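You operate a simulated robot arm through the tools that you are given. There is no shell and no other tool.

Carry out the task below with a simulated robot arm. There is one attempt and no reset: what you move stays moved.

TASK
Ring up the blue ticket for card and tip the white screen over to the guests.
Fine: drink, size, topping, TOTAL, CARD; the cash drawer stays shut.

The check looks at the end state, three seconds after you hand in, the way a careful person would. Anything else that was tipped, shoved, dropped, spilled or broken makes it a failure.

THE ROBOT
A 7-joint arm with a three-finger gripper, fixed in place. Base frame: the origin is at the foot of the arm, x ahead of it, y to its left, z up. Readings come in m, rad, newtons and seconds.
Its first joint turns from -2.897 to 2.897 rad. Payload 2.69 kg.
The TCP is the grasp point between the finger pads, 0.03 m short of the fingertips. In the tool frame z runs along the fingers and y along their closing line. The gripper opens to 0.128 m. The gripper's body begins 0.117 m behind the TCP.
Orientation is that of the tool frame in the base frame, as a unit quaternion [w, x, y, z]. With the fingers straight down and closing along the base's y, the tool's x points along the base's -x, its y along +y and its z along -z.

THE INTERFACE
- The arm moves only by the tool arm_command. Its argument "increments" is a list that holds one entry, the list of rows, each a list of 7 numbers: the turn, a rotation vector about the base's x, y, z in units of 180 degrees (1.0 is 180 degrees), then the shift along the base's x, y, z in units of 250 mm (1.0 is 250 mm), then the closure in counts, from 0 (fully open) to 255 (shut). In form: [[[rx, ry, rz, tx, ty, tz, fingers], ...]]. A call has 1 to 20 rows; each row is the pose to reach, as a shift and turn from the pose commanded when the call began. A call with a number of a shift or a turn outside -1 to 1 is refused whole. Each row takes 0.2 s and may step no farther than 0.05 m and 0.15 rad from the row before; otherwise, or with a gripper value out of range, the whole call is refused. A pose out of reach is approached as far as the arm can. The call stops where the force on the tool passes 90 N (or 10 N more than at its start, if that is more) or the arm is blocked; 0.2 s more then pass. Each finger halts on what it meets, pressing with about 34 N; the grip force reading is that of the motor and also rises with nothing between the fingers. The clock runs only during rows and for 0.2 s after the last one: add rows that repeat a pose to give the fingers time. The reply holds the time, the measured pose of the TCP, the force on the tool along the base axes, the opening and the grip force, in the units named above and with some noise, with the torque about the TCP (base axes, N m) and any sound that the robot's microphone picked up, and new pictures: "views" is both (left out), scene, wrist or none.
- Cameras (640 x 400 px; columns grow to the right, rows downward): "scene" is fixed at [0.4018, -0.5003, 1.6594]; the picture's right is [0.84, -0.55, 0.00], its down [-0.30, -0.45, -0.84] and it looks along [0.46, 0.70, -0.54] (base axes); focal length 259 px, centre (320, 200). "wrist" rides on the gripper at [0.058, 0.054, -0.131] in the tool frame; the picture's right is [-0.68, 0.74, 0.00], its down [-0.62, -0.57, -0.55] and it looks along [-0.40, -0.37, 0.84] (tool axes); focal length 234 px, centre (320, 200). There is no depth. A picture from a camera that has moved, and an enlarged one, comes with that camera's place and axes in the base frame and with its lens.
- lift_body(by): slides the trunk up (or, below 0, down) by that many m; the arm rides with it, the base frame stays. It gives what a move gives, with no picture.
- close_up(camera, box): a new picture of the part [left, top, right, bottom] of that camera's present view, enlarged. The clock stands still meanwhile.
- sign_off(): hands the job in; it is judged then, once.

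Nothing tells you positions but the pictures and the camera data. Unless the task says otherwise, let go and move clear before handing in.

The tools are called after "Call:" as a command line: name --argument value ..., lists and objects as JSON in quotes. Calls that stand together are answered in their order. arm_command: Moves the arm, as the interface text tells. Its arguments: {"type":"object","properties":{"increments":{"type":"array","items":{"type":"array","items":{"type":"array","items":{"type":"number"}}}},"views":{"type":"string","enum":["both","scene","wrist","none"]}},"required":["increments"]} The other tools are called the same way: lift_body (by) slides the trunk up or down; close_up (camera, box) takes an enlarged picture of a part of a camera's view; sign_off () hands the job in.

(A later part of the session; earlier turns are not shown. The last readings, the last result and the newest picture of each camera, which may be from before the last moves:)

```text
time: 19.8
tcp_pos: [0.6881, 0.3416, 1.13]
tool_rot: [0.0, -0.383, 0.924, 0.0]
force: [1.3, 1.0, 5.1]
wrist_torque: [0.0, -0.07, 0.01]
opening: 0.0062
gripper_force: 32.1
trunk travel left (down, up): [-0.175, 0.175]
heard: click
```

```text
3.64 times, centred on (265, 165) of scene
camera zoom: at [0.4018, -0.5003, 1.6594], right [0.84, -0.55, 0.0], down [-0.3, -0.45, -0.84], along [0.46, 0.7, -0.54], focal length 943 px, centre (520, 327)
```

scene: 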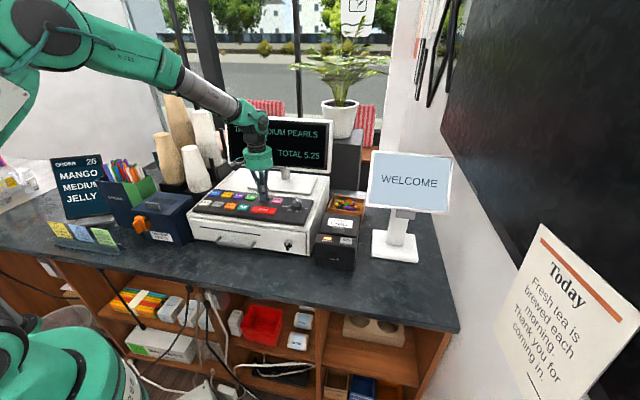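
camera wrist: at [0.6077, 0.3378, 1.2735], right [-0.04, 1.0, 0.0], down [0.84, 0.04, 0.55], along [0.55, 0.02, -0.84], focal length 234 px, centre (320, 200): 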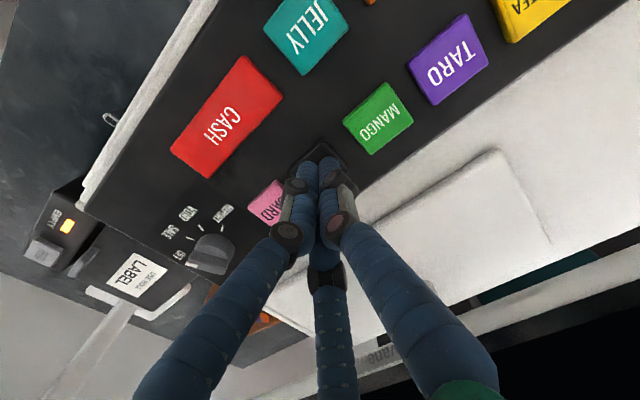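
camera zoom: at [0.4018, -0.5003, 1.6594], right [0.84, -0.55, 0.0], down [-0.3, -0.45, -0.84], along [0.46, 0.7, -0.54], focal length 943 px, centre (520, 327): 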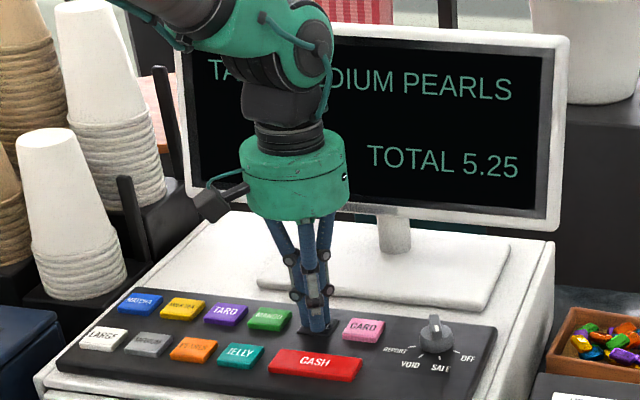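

TOTAL 5.25 is showing. Now CARD: lift, shift one key to the right and check alignment.

Call:
arm_command --increments '[[[0, 0, 0, 0, 0, 0.06, 255], [0, 0, 0, 0, 0, 0.14, 255], [0, 0, 0, 0.07, -0.073, 0.14, 255], [0, 0, 0, 0.142, -0.146, 0.14, 255], [0, 0, 0, 0.142, -0.146, 0.14, 255], [0, 0, 0, 0.142, -0.146, 0.09, 255], [0, 0, 0, 0.142, -0.146, 0.06, 255], [0, 0, 0, 0.142, -0.146, 0.05, 255]]]' --views "wrist"

Call:
close_up --camera "wrist" --box '[240, 90, 400, 190]'

Call:
close_up --camera "scene" --box '[190, 110, 340, 220]'

```text
time: 21.6
tcp_pos: [0.7243, 0.3055, 1.1437]
tool_rot: [0.0, -0.383, 0.924, 0.0]
force: [0.0, -0.6, 0.2]
wrist_torque: [-0.01, 0.0, 0.01]
opening: 0.002
gripper_force: 31.3
trunk travel left (down, up): [-0.175, 0.175]
camera wrist: at [0.644, 0.3024, 1.2748], right [-0.04, 1.0, 0.0], down [0.84, 0.04, 0.55], along [0.55, 0.02, -0.84], focal length 234 px, centre (320, 200)
```

wrist: 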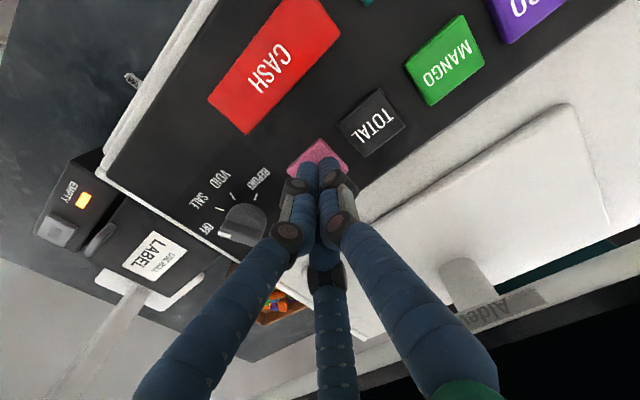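

```text
4.00 times, centred on (320, 140) of wrist
camera zoom: at [0.644, 0.3024, 1.2748], right [-0.04, 1.0, 0.0], down [0.84, 0.04, 0.55], along [0.55, 0.02, -0.84], focal length 937 px, centre (320, 440)
```

zoom: 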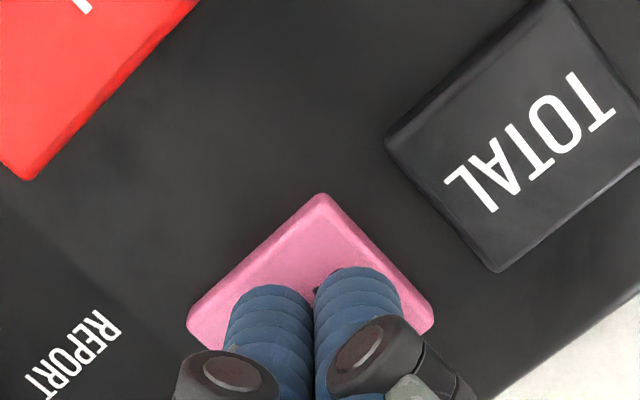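

```text
3.64 times, centred on (265, 165) of scene
camera zoom: at [0.4018, -0.5003, 1.6594], right [0.84, -0.55, 0.0], down [-0.3, -0.45, -0.84], along [0.46, 0.7, -0.54], focal length 943 px, centre (520, 327)
```

zoom: 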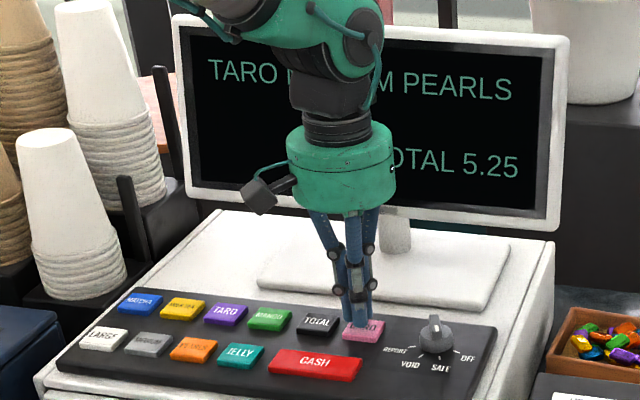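

The tip is centred on CARD with TOTAL 5.25 still shown and the knob clear by a few centimetres. Pressing CARD.

Call:
arm_command --increments '[[[0, 0, 0, 0.002, 0, -0.016, 255], [0, 0, 0, 0.002, 0, -0.028, 255], [0, 0, 0, 0.002, 0, -0.036, 255], [0, 0, 0, 0.002, 0, -0.042, 255], [0, 0, 0, 0.002, 0, -0.046, 255], [0, 0, 0, 0.002, 0, -0.05, 255]]]' --views "scene"

Call:
close_up --camera "scene" --box '[190, 110, 340, 220]'

```text
time: 23.0
tcp_pos: [0.7223, 0.3051, 1.1293]
tool_rot: [0.0, -0.383, 0.924, -0.001]
force: [-1.1, -1.1, 4.7]
wrist_torque: [-0.04, 0.02, 0.01]
opening: 0.0062
gripper_force: 31.5
trunk travel left (down, up): [-0.175, 0.175]
heard: click
```

scene: 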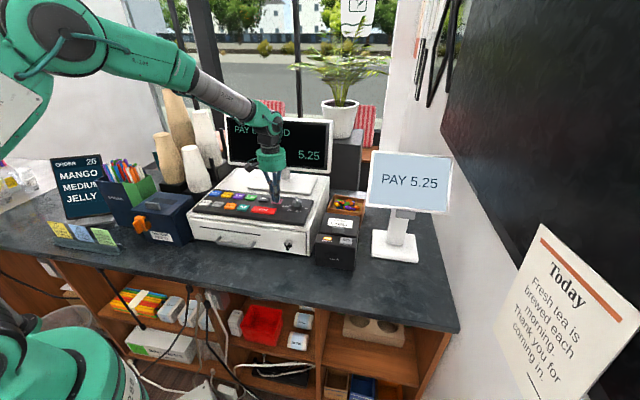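

```text
3.64 times, centred on (265, 165) of scene
camera zoom: at [0.4018, -0.5003, 1.6594], right [0.84, -0.55, 0.0], down [-0.3, -0.45, -0.84], along [0.46, 0.7, -0.54], focal length 943 px, centre (520, 327)
```

zoom: 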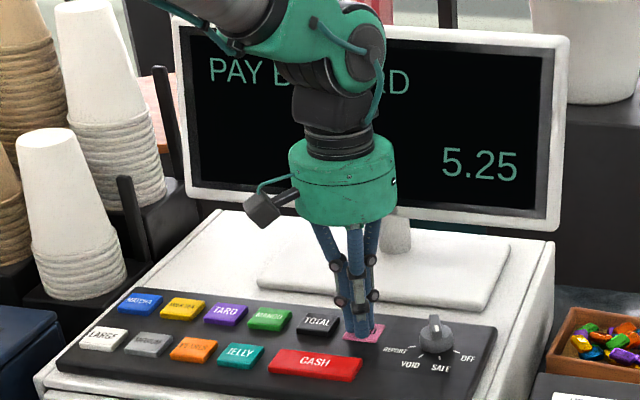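

PAY BY CARD 5.25 is on the register, and the white guest screen now shows "PAY 5.25". I'll lift clear and head back toward the middle to study the white screen, whose centre I estimate at (1.03, -0.05, 1.265), leaning back at about 51°.

Call:
arm_command --increments '[[[0, 0, 0, 0, 0, 0.06, 255], [0, 0, 0, 0, 0, 0.2, 255], [0, 0, 0, 0, 0, 0.36, 255], [0, 0, 0, 0, 0, 0.52, 255], [0, 0, 0, -0.05, -0.05, 0.68, 255], [0, 0, 0, -0.08, -0.08, 0.84, 255], [0, 0, 0, -0.08, -0.08, 1.0, 255], [0, 0, 0, -0.08, -0.08, 1.0, 255]]]' --views "scene"

Call:
close_up --camera "scene" --box '[190, 100, 350, 260]'

```text
time: 24.8
tcp_pos: [0.7019, 0.2884, 1.38]
tool_rot: [0.0, -0.383, 0.924, 0.001]
force: [-1.0, 0.2, 0.1]
wrist_torque: [-0.01, -0.02, -0.01]
opening: 0.0019
gripper_force: 31.7
trunk travel left (down, up): [-0.175, 0.175]
```

scene: 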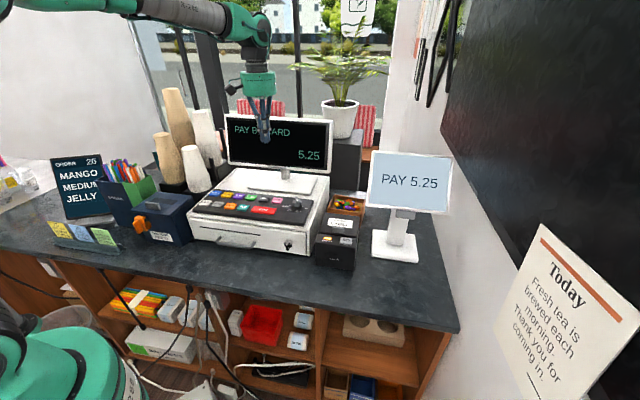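

```text
2.50 times, centred on (270, 180) of scene
camera zoom: at [0.4018, -0.5003, 1.6594], right [0.84, -0.55, 0.0], down [-0.3, -0.45, -0.84], along [0.46, 0.7, -0.54], focal length 648 px, centre (445, 250)
```

zoom: 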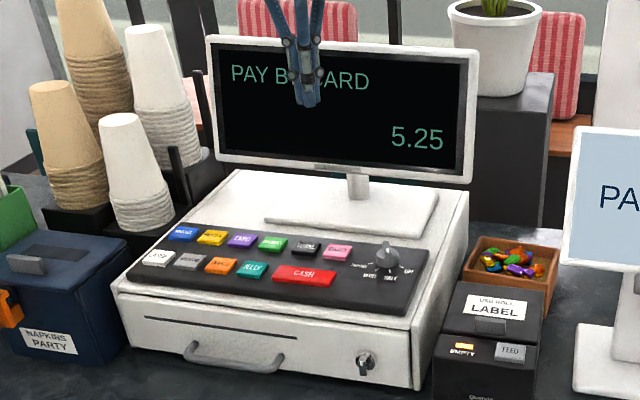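

The register shows PAY BY CARD 5.25, the drawer is shut and nothing else moved. I'll swing over to look at the white screen from its left side.

Call:
arm_command --increments '[[[0, 0, -0.042, 0.07, -0.09, 0.04, 255], [0, 0, -0.084, 0.15, -0.19, 0.08, 255], [0, 0, -0.126, 0.23, -0.29, 0.12, 255], [0, 0, -0.168, 0.31, -0.39, 0.16, 255], [0, 0, -0.21, 0.39, -0.49, 0.2, 255], [0, 0, -0.25, 0.466, -0.577, 0.2, 255], [0, 0, -0.25, 0.466, -0.577, 0.2, 255]]]' --views "none"

Call:
arm_command --increments '[[[-0.03, -0.03, 0, 0, 0, 0, 255], [-0.06, -0.06, 0, 0, 0, 0, 255], [-0.09, -0.09, 0, 0, 0, 0, 255], [-0.12, -0.12, 0, 0, 0, 0, 255], [-0.15, -0.15, 0, 0, 0, 0, 255], [-0.177, -0.177, 0, 0, 0, 0, 255], [-0.177, -0.177, 0, 0, 0, 0, 255]]]' --views "both"

```text
time: 26.4
tcp_pos: [0.8202, 0.1375, 1.4295]
tool_rot: [0.0, 0.0, 1.0, -0.001]
force: [0.2, -0.4, -1.1]
wrist_torque: [0.01, 0.04, 0.0]
opening: 0.0024
gripper_force: 32.0
trunk travel left (down, up): [-0.175, 0.175]
```

```text
time: 28.0
tcp_pos: [0.8201, 0.1404, 1.4305]
tool_rot: [0.273, 0.0, 0.923, -0.271]
force: [0.1, 0.7, -0.6]
wrist_torque: [-0.04, 0.0, 0.03]
opening: 0.0023
gripper_force: 31.7
trunk travel left (down, up): [-0.175, 0.175]
camera wrist: at [0.713, 0.2446, 1.4668], right [0.69, 0.73, -0.03], down [0.17, -0.12, 0.98], along [0.71, -0.68, -0.2], focal length 234 px, centre (320, 200)
```

scene: 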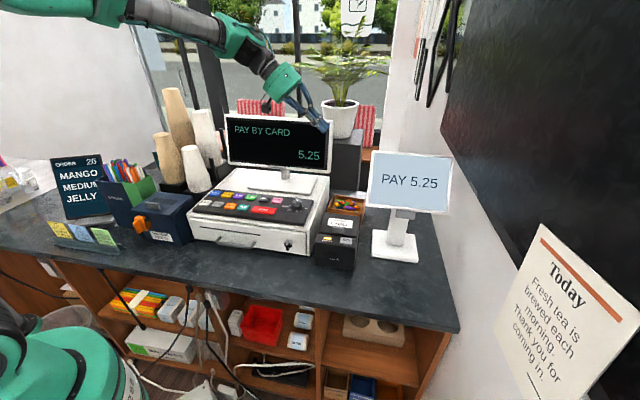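
wrist: 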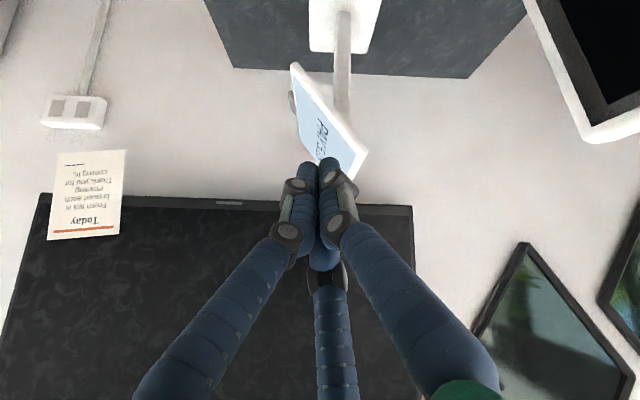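

Call:
close_up --camera "wrist" --box '[250, 0, 410, 190]'

Call:
close_up --camera "scene" --box '[360, 145, 460, 270]'

```text
2.11 times, centred on (330, 95) of wrist
camera zoom: at [0.713, 0.2446, 1.4668], right [0.69, 0.73, -0.03], down [0.17, -0.12, 0.98], along [0.71, -0.68, -0.2], focal length 493 px, centre (299, 421)
```

zoom: 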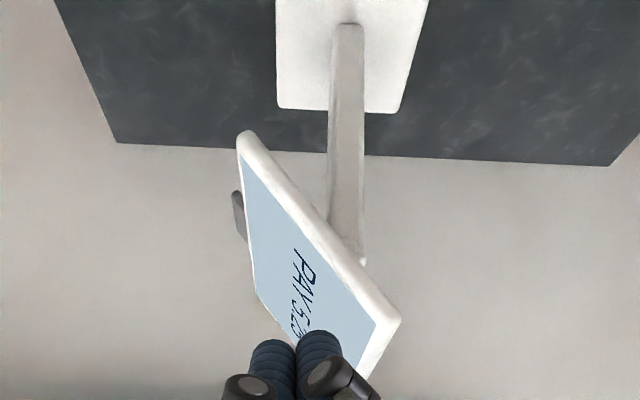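

```text
3.20 times, centred on (410, 208) of scene
camera zoom: at [0.4018, -0.5003, 1.6594], right [0.84, -0.55, 0.0], down [-0.3, -0.45, -0.84], along [0.46, 0.7, -0.54], focal length 830 px, centre (32, 176)
```

zoom: 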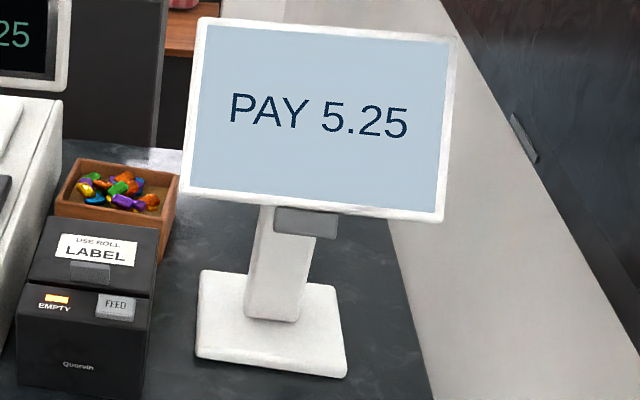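

From the left side I see the screen on a vertical post, with the hinge hidden behind it, and a grey tab on the lower edge. I'll shift toward the guest side to see the back and locate the hinge.

Call:
arm_command --increments '[[[0, 0, 0, 0.07, 0.07, 0.03, 255], [0, 0, 0, 0.16, 0.16, 0.06, 255], [0, 0, 0, 0.25, 0.25, 0.08, 255], [0, 0, 0, 0.34, 0.34, 0.08, 255], [0, 0, 0, 0.34, 0.34, 0.08, 255]]]' --views "both"

Call:
close_up --camera "wrist" --box '[190, 0, 350, 190]'

```text
time: 29.2
tcp_pos: [0.9058, 0.2266, 1.4454]
tool_rot: [0.271, 0.0, 0.923, -0.272]
force: [-0.8, 1.0, -0.9]
wrist_torque: [-0.05, 0.04, -0.02]
opening: 0.0021
gripper_force: 31.5
trunk travel left (down, up): [-0.175, 0.175]
camera wrist: at [0.7981, 0.3297, 1.4823], right [0.69, 0.73, -0.03], down [0.17, -0.12, 0.98], along [0.71, -0.68, -0.2], focal length 234 px, centre (320, 200)
```

scene: 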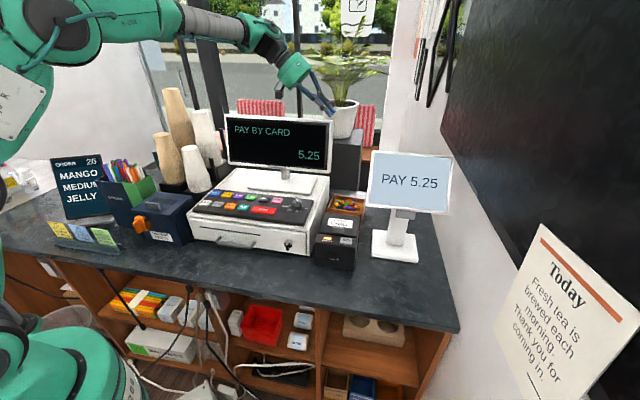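
wrist: 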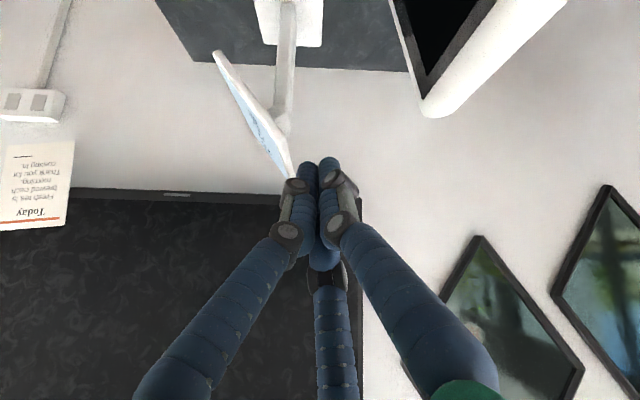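

```text
2.11 times, centred on (270, 95) of wrist
camera zoom: at [0.7981, 0.3297, 1.4823], right [0.69, 0.73, -0.03], down [0.17, -0.12, 0.98], along [0.71, -0.68, -0.2], focal length 493 px, centre (425, 421)
```

zoom: 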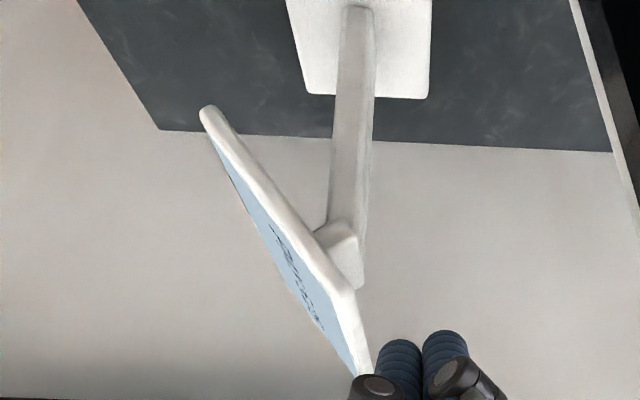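

The rear view shows a hinge block at the post's top, axis near d≈0.73, z≈1.245 and about 4 cm behind the screen, so the screen's lower (tab) edge must be lifted up and over toward the guests. I'll back away to the cashier side, turn the tool horizontal, and lift the tab from underneath.

Call:
arm_command --increments '[[[0.03, 0.03, 0, -0.04, -0.12, 0, 255], [0.06, 0.06, 0, -0.09, -0.25, 0, 255], [0.09, 0.09, 0, -0.14, -0.38, 0, 255], [0.12, 0.12, 0, -0.19, -0.51, 0, 255], [0.15, 0.15, 0, -0.24, -0.64, 0, 255], [0.177, 0.177, 0, -0.28, -0.76, 0, 255], [0.177, 0.177, 0, -0.28, -0.76, 0, 255]]]' --views "none"

Call:
arm_command --increments '[[[0, 0, 0.022, -0.03, -0.157, 0, 255], [0, 0, 0.044, -0.06, -0.314, -0.05, 255], [0, 0, 0.066, -0.09, -0.471, -0.1, 255], [0, 0, 0.088, -0.12, -0.628, -0.15, 255], [0, 0, 0.111, -0.14, -0.784, -0.2, 255], [0, 0, 0.111, -0.14, -0.784, -0.2, 255]]]' --views "both"

```text
time: 30.8
tcp_pos: [0.8356, 0.0331, 1.45]
tool_rot: [0.0, 0.0, 1.0, 0.002]
force: [-0.2, 0.1, 0.1]
wrist_torque: [0.09, 0.01, -0.06]
opening: 0.0021
gripper_force: 31.1
trunk travel left (down, up): [-0.175, 0.175]
```

```text
time: 32.2
tcp_pos: [0.8023, -0.1574, 1.3982]
tool_rot: [0.0, -0.174, 0.985, 0.0]
force: [1.0, -0.6, 0.8]
wrist_torque: [0.07, -0.01, 0.0]
opening: 0.0023
gripper_force: 31.3
trunk travel left (down, up): [-0.175, 0.175]
camera wrist: at [0.729, -0.1262, 1.5296], right [0.38, 0.92, 0.0], down [0.77, -0.32, 0.55], along [0.51, -0.21, -0.84], focal length 234 px, centre (320, 200)
```

scene: 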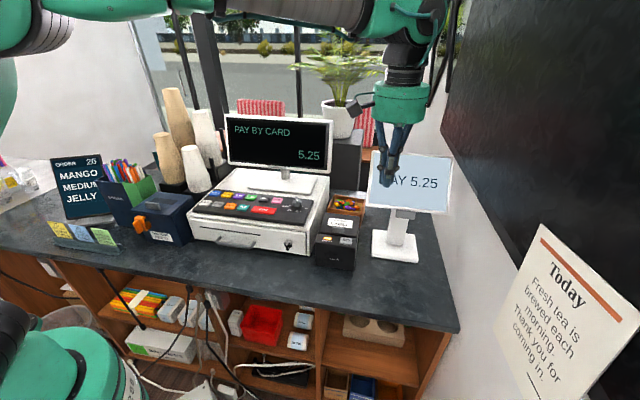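
wrist: 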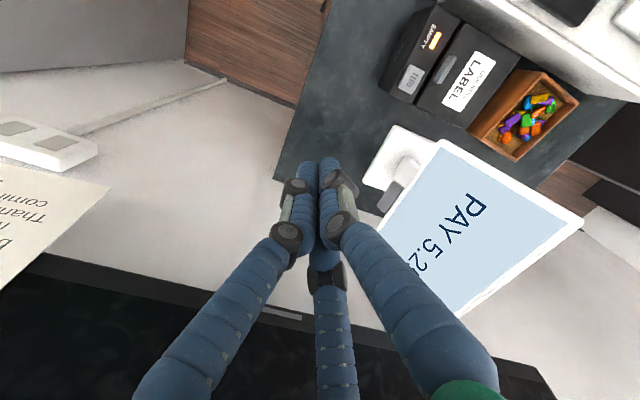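

I'm now in front of the screen, on the cashier side, at safe height. I'll measure the grey tab from here too.

Call:
close_up --camera "wrist" --box '[340, 110, 500, 220]'

Call:
close_up --camera "scene" --box '[370, 180, 450, 240]'

```text
3.64 times, centred on (420, 165) of wrist
camera zoom: at [0.729, -0.1262, 1.5296], right [0.38, 0.92, 0.0], down [0.77, -0.32, 0.55], along [0.51, -0.21, -0.84], focal length 852 px, centre (-44, 327)
```

zoom: 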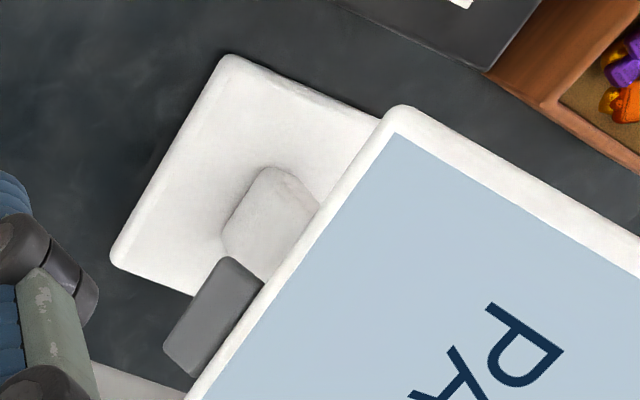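

```text
6.67 times, centred on (410, 210) of scene
camera zoom: at [0.4018, -0.5003, 1.6594], right [0.84, -0.55, 0.0], down [-0.3, -0.45, -0.84], along [0.46, 0.7, -0.54], focal length 1728 px, centre (-280, 133)
```

zoom: 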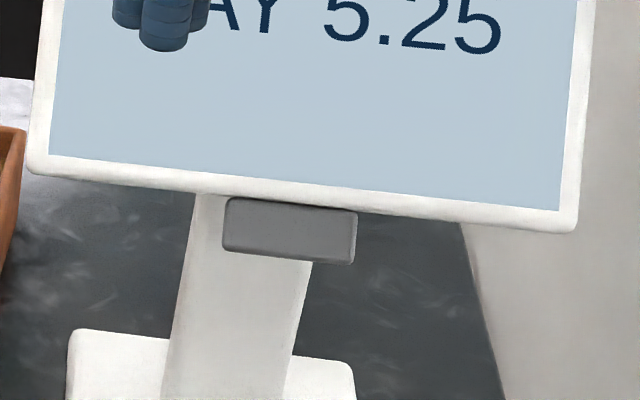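

The tab's outer lip is at about (0.980, -0.103, 1.170), 6 cm wide. I'll now tilt the tool to horizontal, in free space, pointing roughly toward the guests.

Call:
arm_command --increments '[[[0.01425, -0.03915, 0, 0, 0, 0, 255], [0.0285, -0.0783, 0, 0, 0, 0, 255], [0.04275, -0.11745, 0, 0, 0, 0, 255], [0.057, -0.1566, 0, 0, 0, 0, 255], [0.07125, -0.19575, 0, 0, 0, 0, 255], [0.0855, -0.2349, 0, 0, 0, 0, 255], [0.0855, -0.2349, 0, 0, 0, 0, 255]]]' --views "both"

```text
time: 33.8
tcp_pos: [0.8007, -0.1612, 1.4005]
tool_rot: [0.378, -0.16, 0.91, 0.066]
force: [0.5, -0.3, 0.2]
wrist_torque: [-0.01, -0.01, 0.01]
opening: 0.0022
gripper_force: 31.4
trunk travel left (down, up): [-0.175, 0.175]
camera wrist: at [0.6558, -0.1551, 1.452], right [0.2, 0.86, 0.48], down [0.24, -0.52, 0.82], along [0.95, -0.05, -0.3], focal length 234 px, centre (320, 200)
```

scene: 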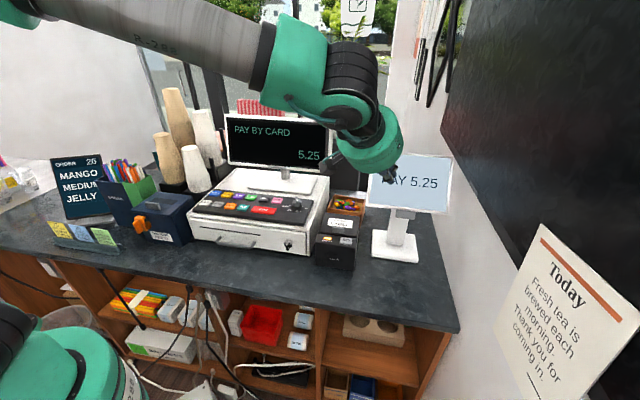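
wrist: 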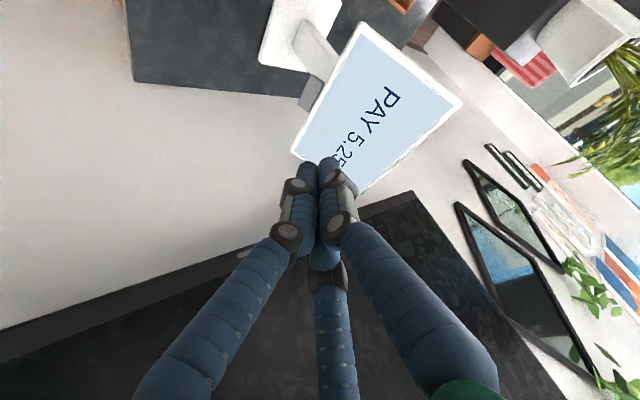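

The tilt is at 45° and clear of everything. I'll continue to horizontal and check the view.

Call:
arm_command --increments '[[[0.01425, -0.03915, 0, 0, 0, -0.05, 255], [0.0285, -0.0783, 0, 0, 0, -0.1, 255], [0.04275, -0.11745, 0, 0, 0, -0.15, 255], [0.057, -0.1566, 0, 0, 0, -0.2, 255], [0.07125, -0.19575, 0, 0, 0, -0.25, 255], [0.0855, -0.2349, 0, 0, 0, -0.3, 255], [0.0855, -0.2349, 0, 0, 0, -0.3, 255]]]' --views "both"

```text
time: 35.4
tcp_pos: [0.8007, -0.1611, 1.3256]
tool_rot: [0.697, -0.122, 0.696, 0.123]
force: [0.1, -0.5, 0.3]
wrist_torque: [0.02, -0.03, 0.06]
opening: 0.002
gripper_force: 31.4
trunk travel left (down, up): [-0.175, 0.175]
camera wrist: at [0.6598, -0.1546, 1.2664], right [-0.25, 0.69, 0.68], down [-0.32, -0.72, 0.62], along [0.91, -0.06, 0.4], focal length 234 px, centre (320, 200)
```

scene: 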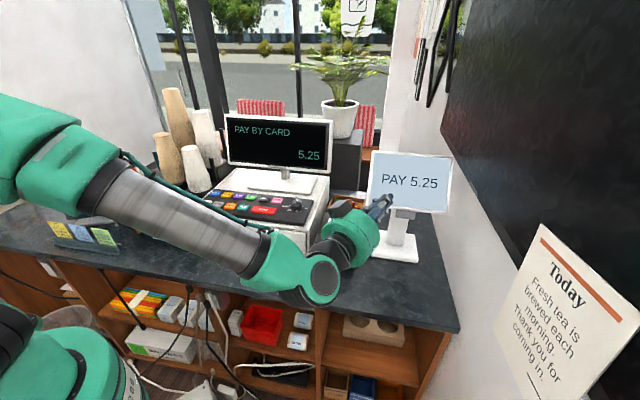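
wrist: 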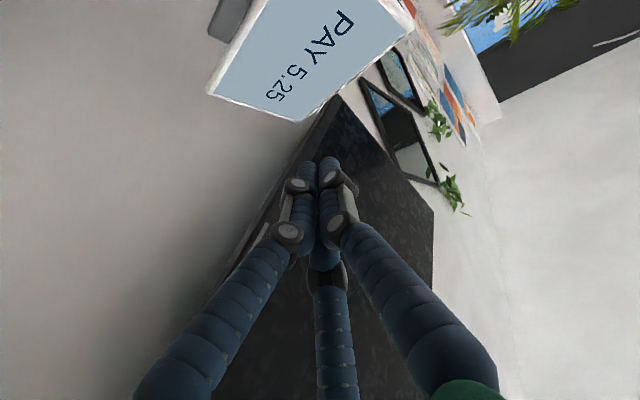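

The tool is horizontal and the scene camera still sees the screen. I'll lower to just below the tab's height, still well short of it.

Call:
arm_command --increments '[[[0, 0, 0, 0.0, 0.0, -0.15, 255], [0, 0, 0, 0.0, 0.0, -0.3, 255], [0, 0, 0, 0.05, 0.018, -0.45, 255], [0, 0, 0, 0.12, 0.042, -0.6, 255], [0, 0, 0, 0.2, 0.07, -0.74, 255], [0, 0, 0, 0.28, 0.1, -0.74, 255], [0, 0, 0, 0.28, 0.1, -0.74, 255]]]' --views "both"

Call:
close_up --camera "scene" --box '[310, 150, 470, 270]'

```text
time: 37.0
tcp_pos: [0.8698, -0.1347, 1.1399]
tool_rot: [0.696, -0.122, 0.697, 0.123]
force: [-0.3, 0.6, -1.0]
wrist_torque: [-0.02, -0.03, -0.04]
opening: 0.0022
gripper_force: 31.3
trunk travel left (down, up): [-0.175, 0.175]
camera wrist: at [0.7286, -0.1283, 1.0815], right [-0.25, 0.69, 0.68], down [-0.32, -0.72, 0.62], along [0.91, -0.06, 0.4], focal length 234 px, centre (320, 200)
```

scene: 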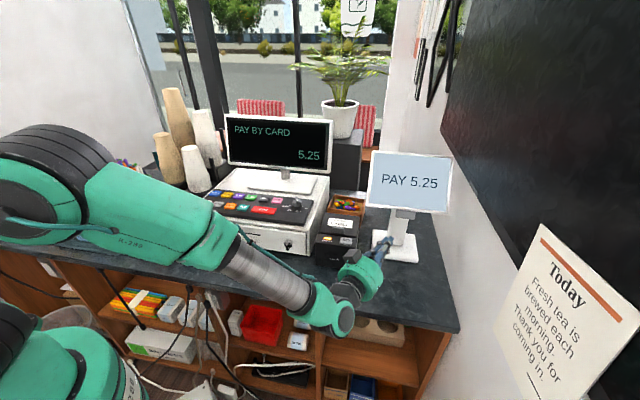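
wrist: 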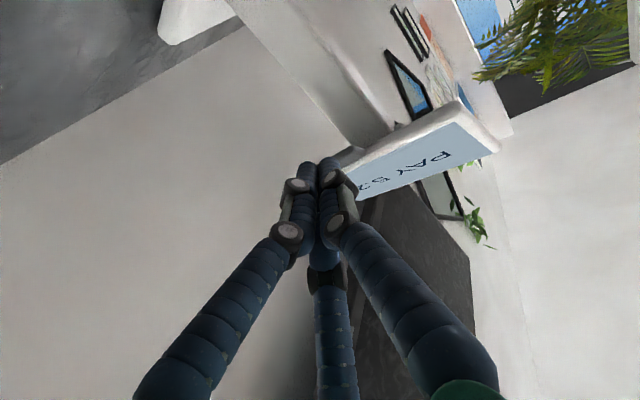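

```text
3.33 times, centred on (390, 210) of scene
camera zoom: at [0.4018, -0.5003, 1.6594], right [0.84, -0.55, 0.0], down [-0.3, -0.45, -0.84], along [0.46, 0.7, -0.54], focal length 864 px, centre (87, 167)
```

zoom: 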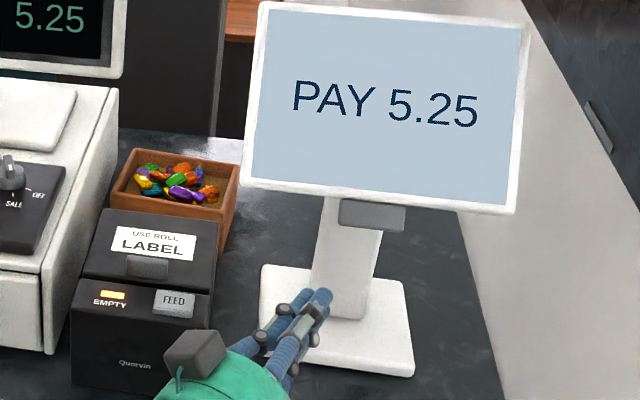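

The closed fingers are about 10 cm in front of the tab and 3 cm below it, and the tip prediction matches the image. I'll slide forward under the tab.

Call:
arm_command --increments '[[[0, 0, 0, 0.11, 0.04, 0, 255], [0, 0, 0, 0.22, 0.079, 0, 255], [0, 0, 0, 0.33, 0.119, 0, 255], [0, 0, 0, 0.4, 0.144, 0, 255], [0, 0, 0, 0.445, 0.16, 0, 255], [0, 0, 0, 0.445, 0.16, 0, 255]]]' --views "both"

Call:
close_up --camera "scene" --box '[340, 150, 460, 270]'

Call:
close_up --camera "wrist" --box '[240, 80, 440, 200]'

```text
time: 38.4
tcp_pos: [0.9825, -0.096, 1.1387]
tool_rot: [0.696, -0.123, 0.697, 0.124]
force: [-0.8, 0.6, -0.4]
wrist_torque: [-0.03, -0.01, 0.01]
opening: 0.0022
gripper_force: 31.7
trunk travel left (down, up): [-0.175, 0.175]
camera wrist: at [0.8417, -0.0892, 1.0803], right [-0.25, 0.69, 0.68], down [-0.32, -0.72, 0.62], along [0.91, -0.06, 0.4], focal length 234 px, centre (320, 200)
```

scene: 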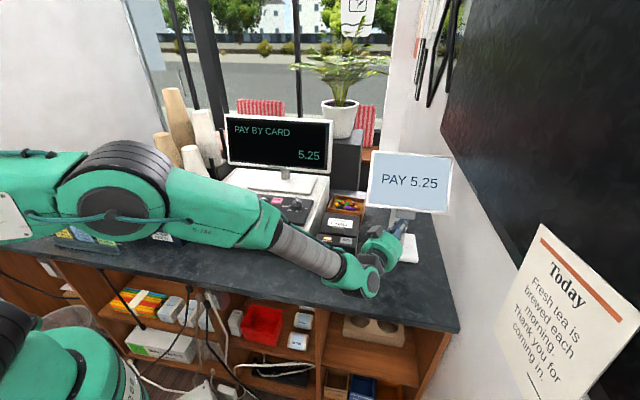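
wrist: 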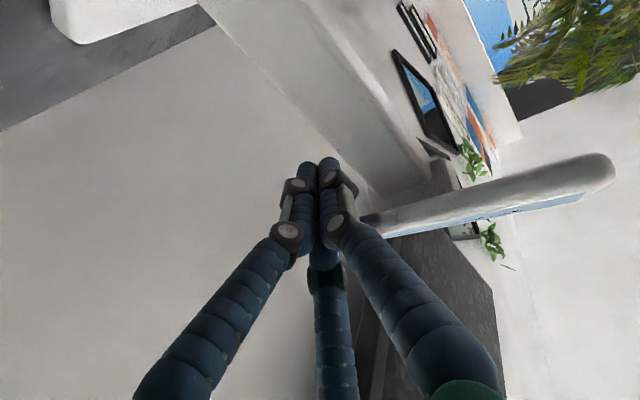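

```text
3.33 times, centred on (400, 210) of scene
camera zoom: at [0.4018, -0.5003, 1.6594], right [0.84, -0.55, 0.0], down [-0.3, -0.45, -0.84], along [0.46, 0.7, -0.54], focal length 864 px, centre (53, 167)
```

zoom: 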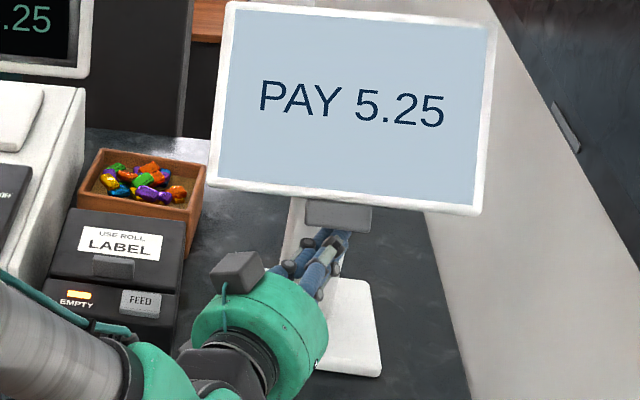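

```text
3.20 times, centred on (340, 140) of wrist
camera zoom: at [0.8417, -0.0892, 1.0803], right [-0.25, 0.69, 0.68], down [-0.32, -0.72, 0.62], along [0.91, -0.06, 0.4], focal length 749 px, centre (256, 392)
```

zoom: 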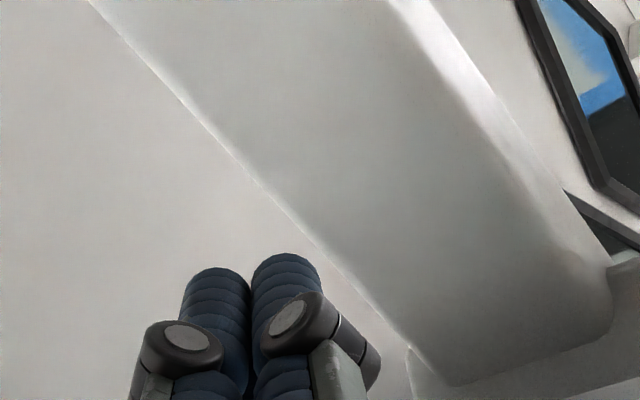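

The fingers are under the tab, clear of the post. I'll raise slowly to meet the tab and watch the force.

Call:
arm_command --increments '[[[0, 0, 0, 0, 0, 0.03, 255], [0, 0, 0, 0, 0, 0.06, 255], [0, 0, 0, 0, 0, 0.08, 255], [0, 0, 0, 0, 0, 0.1, 255], [0, 0, 0, 0, 0, 0.12, 255]]]' --views "both"

Call:
close_up --camera "scene" --box '[340, 150, 460, 270]'

```text
time: 39.6
tcp_pos: [0.9819, -0.0956, 1.1714]
tool_rot: [0.696, -0.122, 0.697, 0.122]
force: [-0.8, -1.9, -2.0]
wrist_torque: [0.04, -0.02, -0.01]
opening: 0.0023
gripper_force: 31.8
trunk travel left (down, up): [-0.175, 0.175]
camera wrist: at [0.8411, -0.0884, 1.1124], right [-0.25, 0.69, 0.68], down [-0.32, -0.72, 0.62], along [0.91, -0.06, 0.4], focal length 234 px, centre (320, 200)
```

scene: 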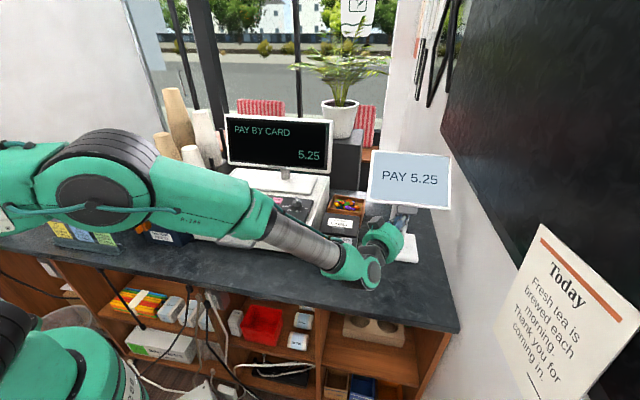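
wrist: 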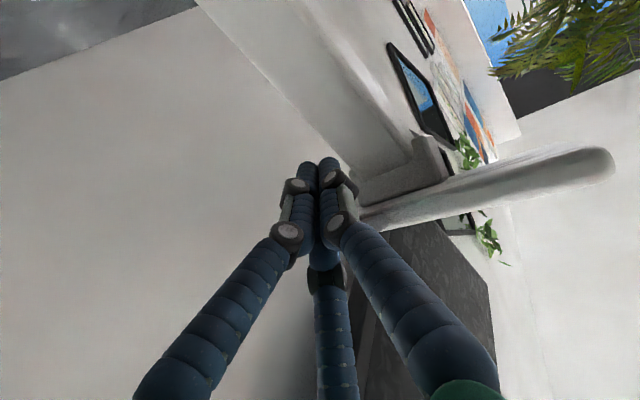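

```text
3.33 times, centred on (400, 210) of scene
camera zoom: at [0.4018, -0.5003, 1.6594], right [0.84, -0.55, 0.0], down [-0.3, -0.45, -0.84], along [0.46, 0.7, -0.54], focal length 864 px, centre (53, 167)
```

zoom: 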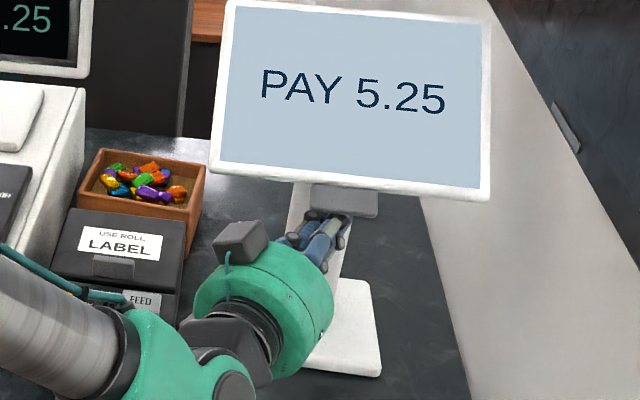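

The screen is tilting with only 2–3 N and its base hasn't moved. I'll continue lifting.

Call:
arm_command --increments '[[[0, 0, 0, 0, 0, 0.03, 255], [0, 0, 0, 0, 0, 0.06, 255], [0, 0, 0, 0, 0, 0.09, 255], [0, 0, 0, 0, 0, 0.12, 255], [0, 0, 0, 0, 0, 0.15, 255], [0, 0, 0, 0, 0, 0.18, 255]]]' --views "both"

Call:
close_up --camera "scene" --box '[340, 150, 460, 270]'

```text
time: 41.0
tcp_pos: [0.981, -0.0952, 1.2159]
tool_rot: [0.696, -0.123, 0.696, 0.123]
force: [-0.6, 0.0, 0.5]
wrist_torque: [0.04, 0.03, -0.01]
opening: 0.0021
gripper_force: 31.9
trunk travel left (down, up): [-0.175, 0.175]
camera wrist: at [0.8399, -0.0881, 1.1585], right [-0.25, 0.69, 0.68], down [-0.32, -0.72, 0.62], along [0.91, -0.06, 0.4], focal length 234 px, centre (320, 200)
```

scene: 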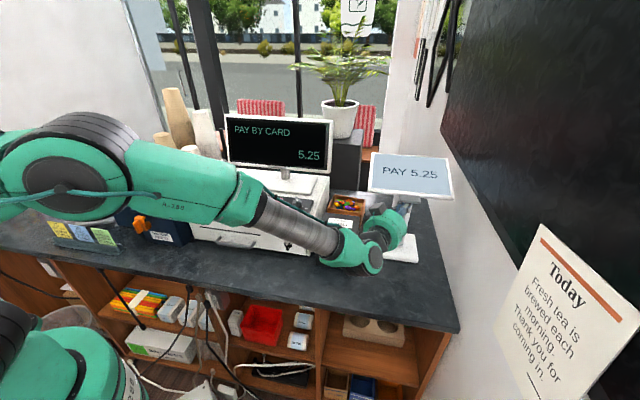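
wrist: 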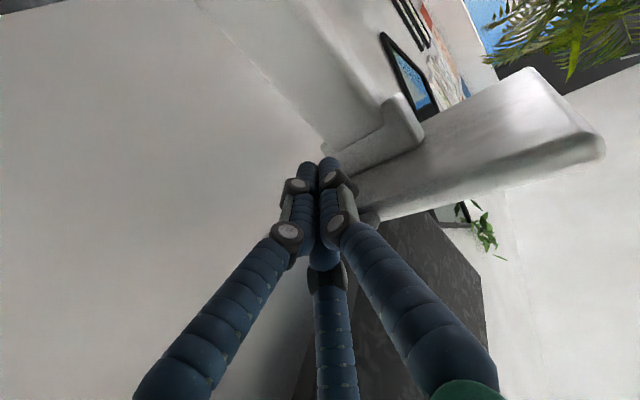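

```text
3.33 times, centred on (400, 210) of scene
camera zoom: at [0.4018, -0.5003, 1.6594], right [0.84, -0.55, 0.0], down [-0.3, -0.45, -0.84], along [0.46, 0.7, -0.54], focal length 864 px, centre (53, 167)
```

zoom: 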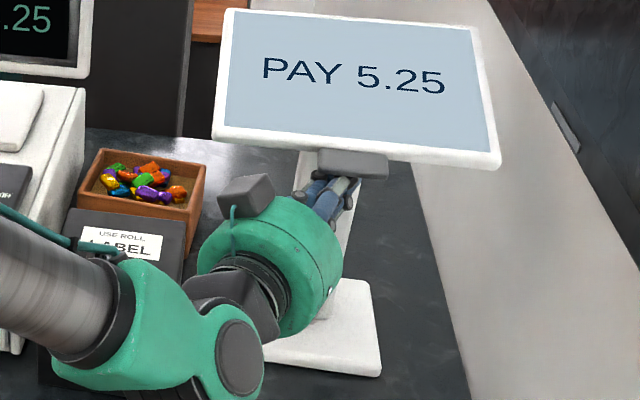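

The screen is following smoothly with almost no force. Lifting further toward horizontal.

Call:
arm_command --increments '[[[0, 0, 0, 0, 0, 0.03, 255], [0, 0, 0, 0, 0, 0.06, 255], [0, 0, 0, 0, 0, 0.09, 255], [0, 0, 0, 0, 0, 0.12, 255], [0, 0, 0, 0, 0, 0.15, 255], [0, 0, 0, 0, 0, 0.18, 255]]]' --views "both"

Call:
close_up --camera "scene" --box '[340, 130, 460, 250]'

```text
time: 42.4
tcp_pos: [0.9812, -0.0954, 1.262]
tool_rot: [0.696, -0.123, 0.697, 0.123]
force: [-0.2, 0.3, -0.4]
wrist_torque: [0.01, 0.03, -0.05]
opening: 0.0023
gripper_force: 30.8
trunk travel left (down, up): [-0.175, 0.175]
camera wrist: at [0.8405, -0.0883, 1.2034], right [-0.25, 0.69, 0.68], down [-0.32, -0.72, 0.62], along [0.91, -0.06, 0.4], focal length 234 px, centre (320, 200)
```

scene: 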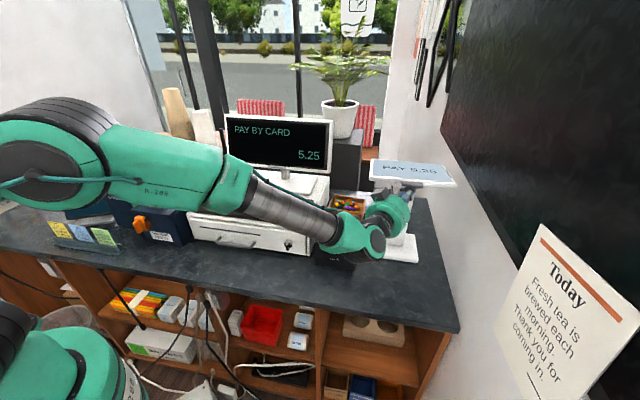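
wrist: 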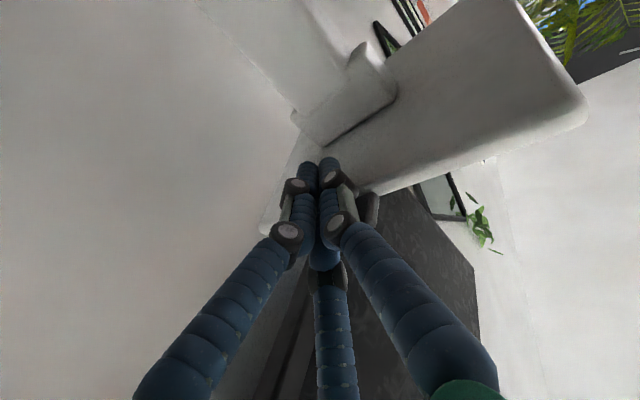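

```text
3.33 times, centred on (400, 190) of scene
camera zoom: at [0.4018, -0.5003, 1.6594], right [0.84, -0.55, 0.0], down [-0.3, -0.45, -0.84], along [0.46, 0.7, -0.54], focal length 864 px, centre (53, 233)
```

zoom: 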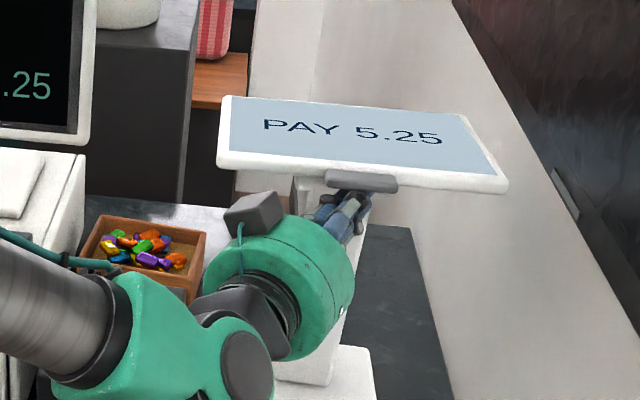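

The screen is nearly flat, face-up, with hardly any load. I'll now continue up while easing toward the guest side.

Call:
arm_command --increments '[[[0, 0, 0, 0.01, 0.01, 0.03, 255], [0, 0, 0, 0.02, 0.02, 0.06, 255], [0, 0, 0, 0.034, 0.034, 0.09, 255], [0, 0, 0, 0.05, 0.05, 0.12, 255]]]' --views "both"

Call:
close_up --camera "scene" --box '[340, 130, 460, 250]'

```text
time: 43.4
tcp_pos: [0.9922, -0.0826, 1.2915]
tool_rot: [0.696, -0.123, 0.696, 0.123]
force: [-0.5, -0.2, 0.6]
wrist_torque: [-0.01, 0.01, 0.01]
opening: 0.0019
gripper_force: 30.8
trunk travel left (down, up): [-0.175, 0.175]
camera wrist: at [0.8513, -0.0771, 1.2328], right [-0.25, 0.69, 0.68], down [-0.32, -0.72, 0.62], along [0.91, -0.06, 0.4], focal length 234 px, centre (320, 200)
```

scene: 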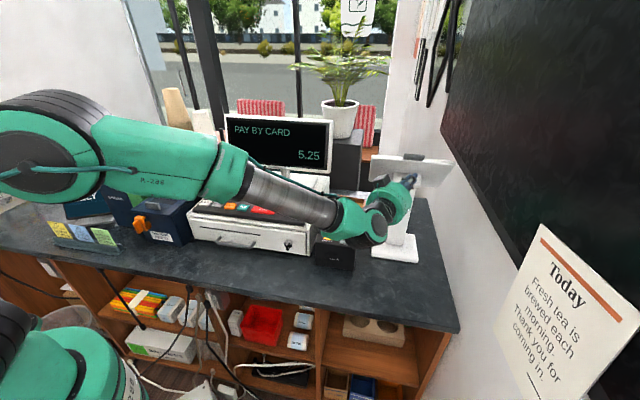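
wrist: 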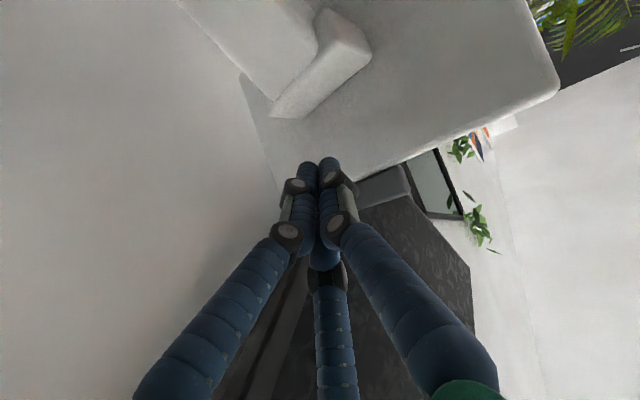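

```text
3.33 times, centred on (400, 190) of scene
camera zoom: at [0.4018, -0.5003, 1.6594], right [0.84, -0.55, 0.0], down [-0.3, -0.45, -0.84], along [0.46, 0.7, -0.54], focal length 864 px, centre (53, 233)
```

zoom: 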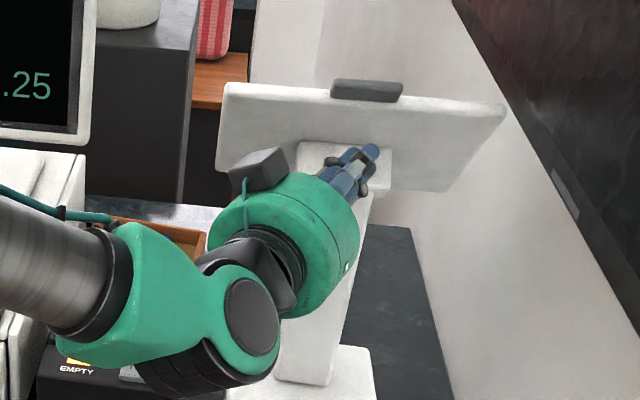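

The screen has gone over: its back and the tab (now on top) face the cashier, and the stand hasn't moved. I'll withdraw the fingers straight back and check how it rests.

Call:
arm_command --increments '[[[0, 0, 0, -0.06, -0.022, 0, 255], [0, 0, 0, -0.16, -0.058, 0, 255], [0, 0, 0, -0.3, -0.11, 0, 255], [0, 0, 0, -0.45, -0.164, 0, 255], [0, 0, 0, -0.45, -0.164, 0, 255]]]' --views "both"

Call:
close_up --camera "scene" --box '[340, 130, 460, 270]'

Call:
close_up --camera "wrist" --box '[200, 0, 500, 200]'

```text
time: 44.6
tcp_pos: [0.882, -0.124, 1.2935]
tool_rot: [0.696, -0.124, 0.696, 0.123]
force: [-0.4, 0.6, -0.3]
wrist_torque: [-0.02, 0.06, 0.0]
opening: 0.0021
gripper_force: 31.4
trunk travel left (down, up): [-0.175, 0.175]
camera wrist: at [0.74, -0.1171, 1.2349], right [-0.25, 0.69, 0.68], down [-0.32, -0.72, 0.62], along [0.91, -0.06, 0.4], focal length 234 px, centre (320, 200)
```

scene: 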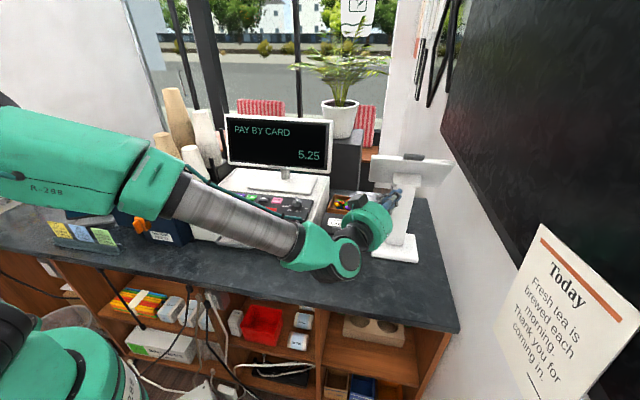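
wrist: 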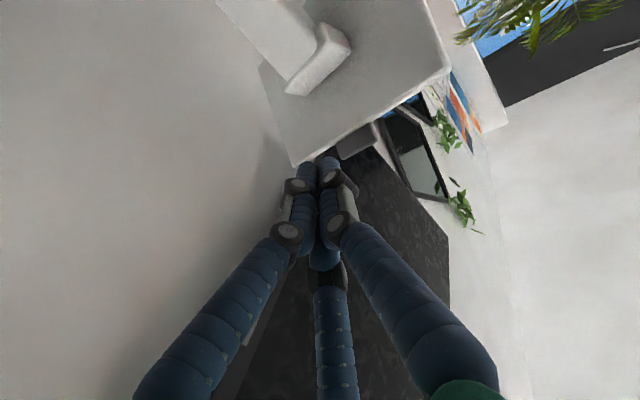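

```text
2.86 times, centred on (400, 200) of scene
camera zoom: at [0.4018, -0.5003, 1.6594], right [0.84, -0.55, 0.0], down [-0.3, -0.45, -0.84], along [0.46, 0.7, -0.54], focal length 741 px, centre (91, 200)
```

zoom: 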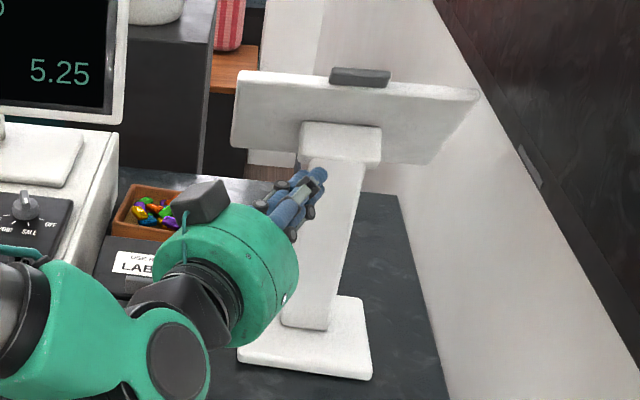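

```text
2.00 times, centred on (350, 100) of wrist
camera zoom: at [0.74, -0.1171, 1.2349], right [-0.25, 0.69, 0.68], down [-0.32, -0.72, 0.62], along [0.91, -0.06, 0.4], focal length 468 px, centre (260, 400)
```

zoom: 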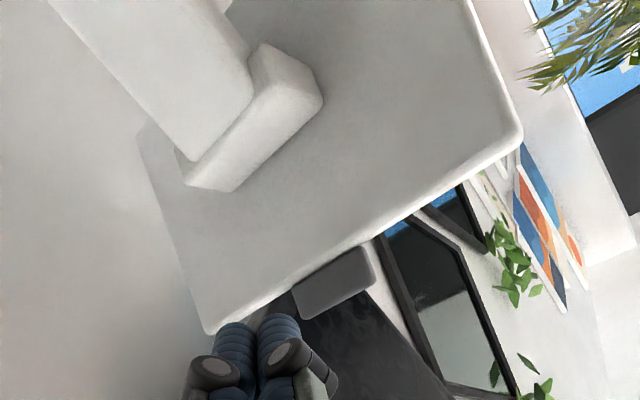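

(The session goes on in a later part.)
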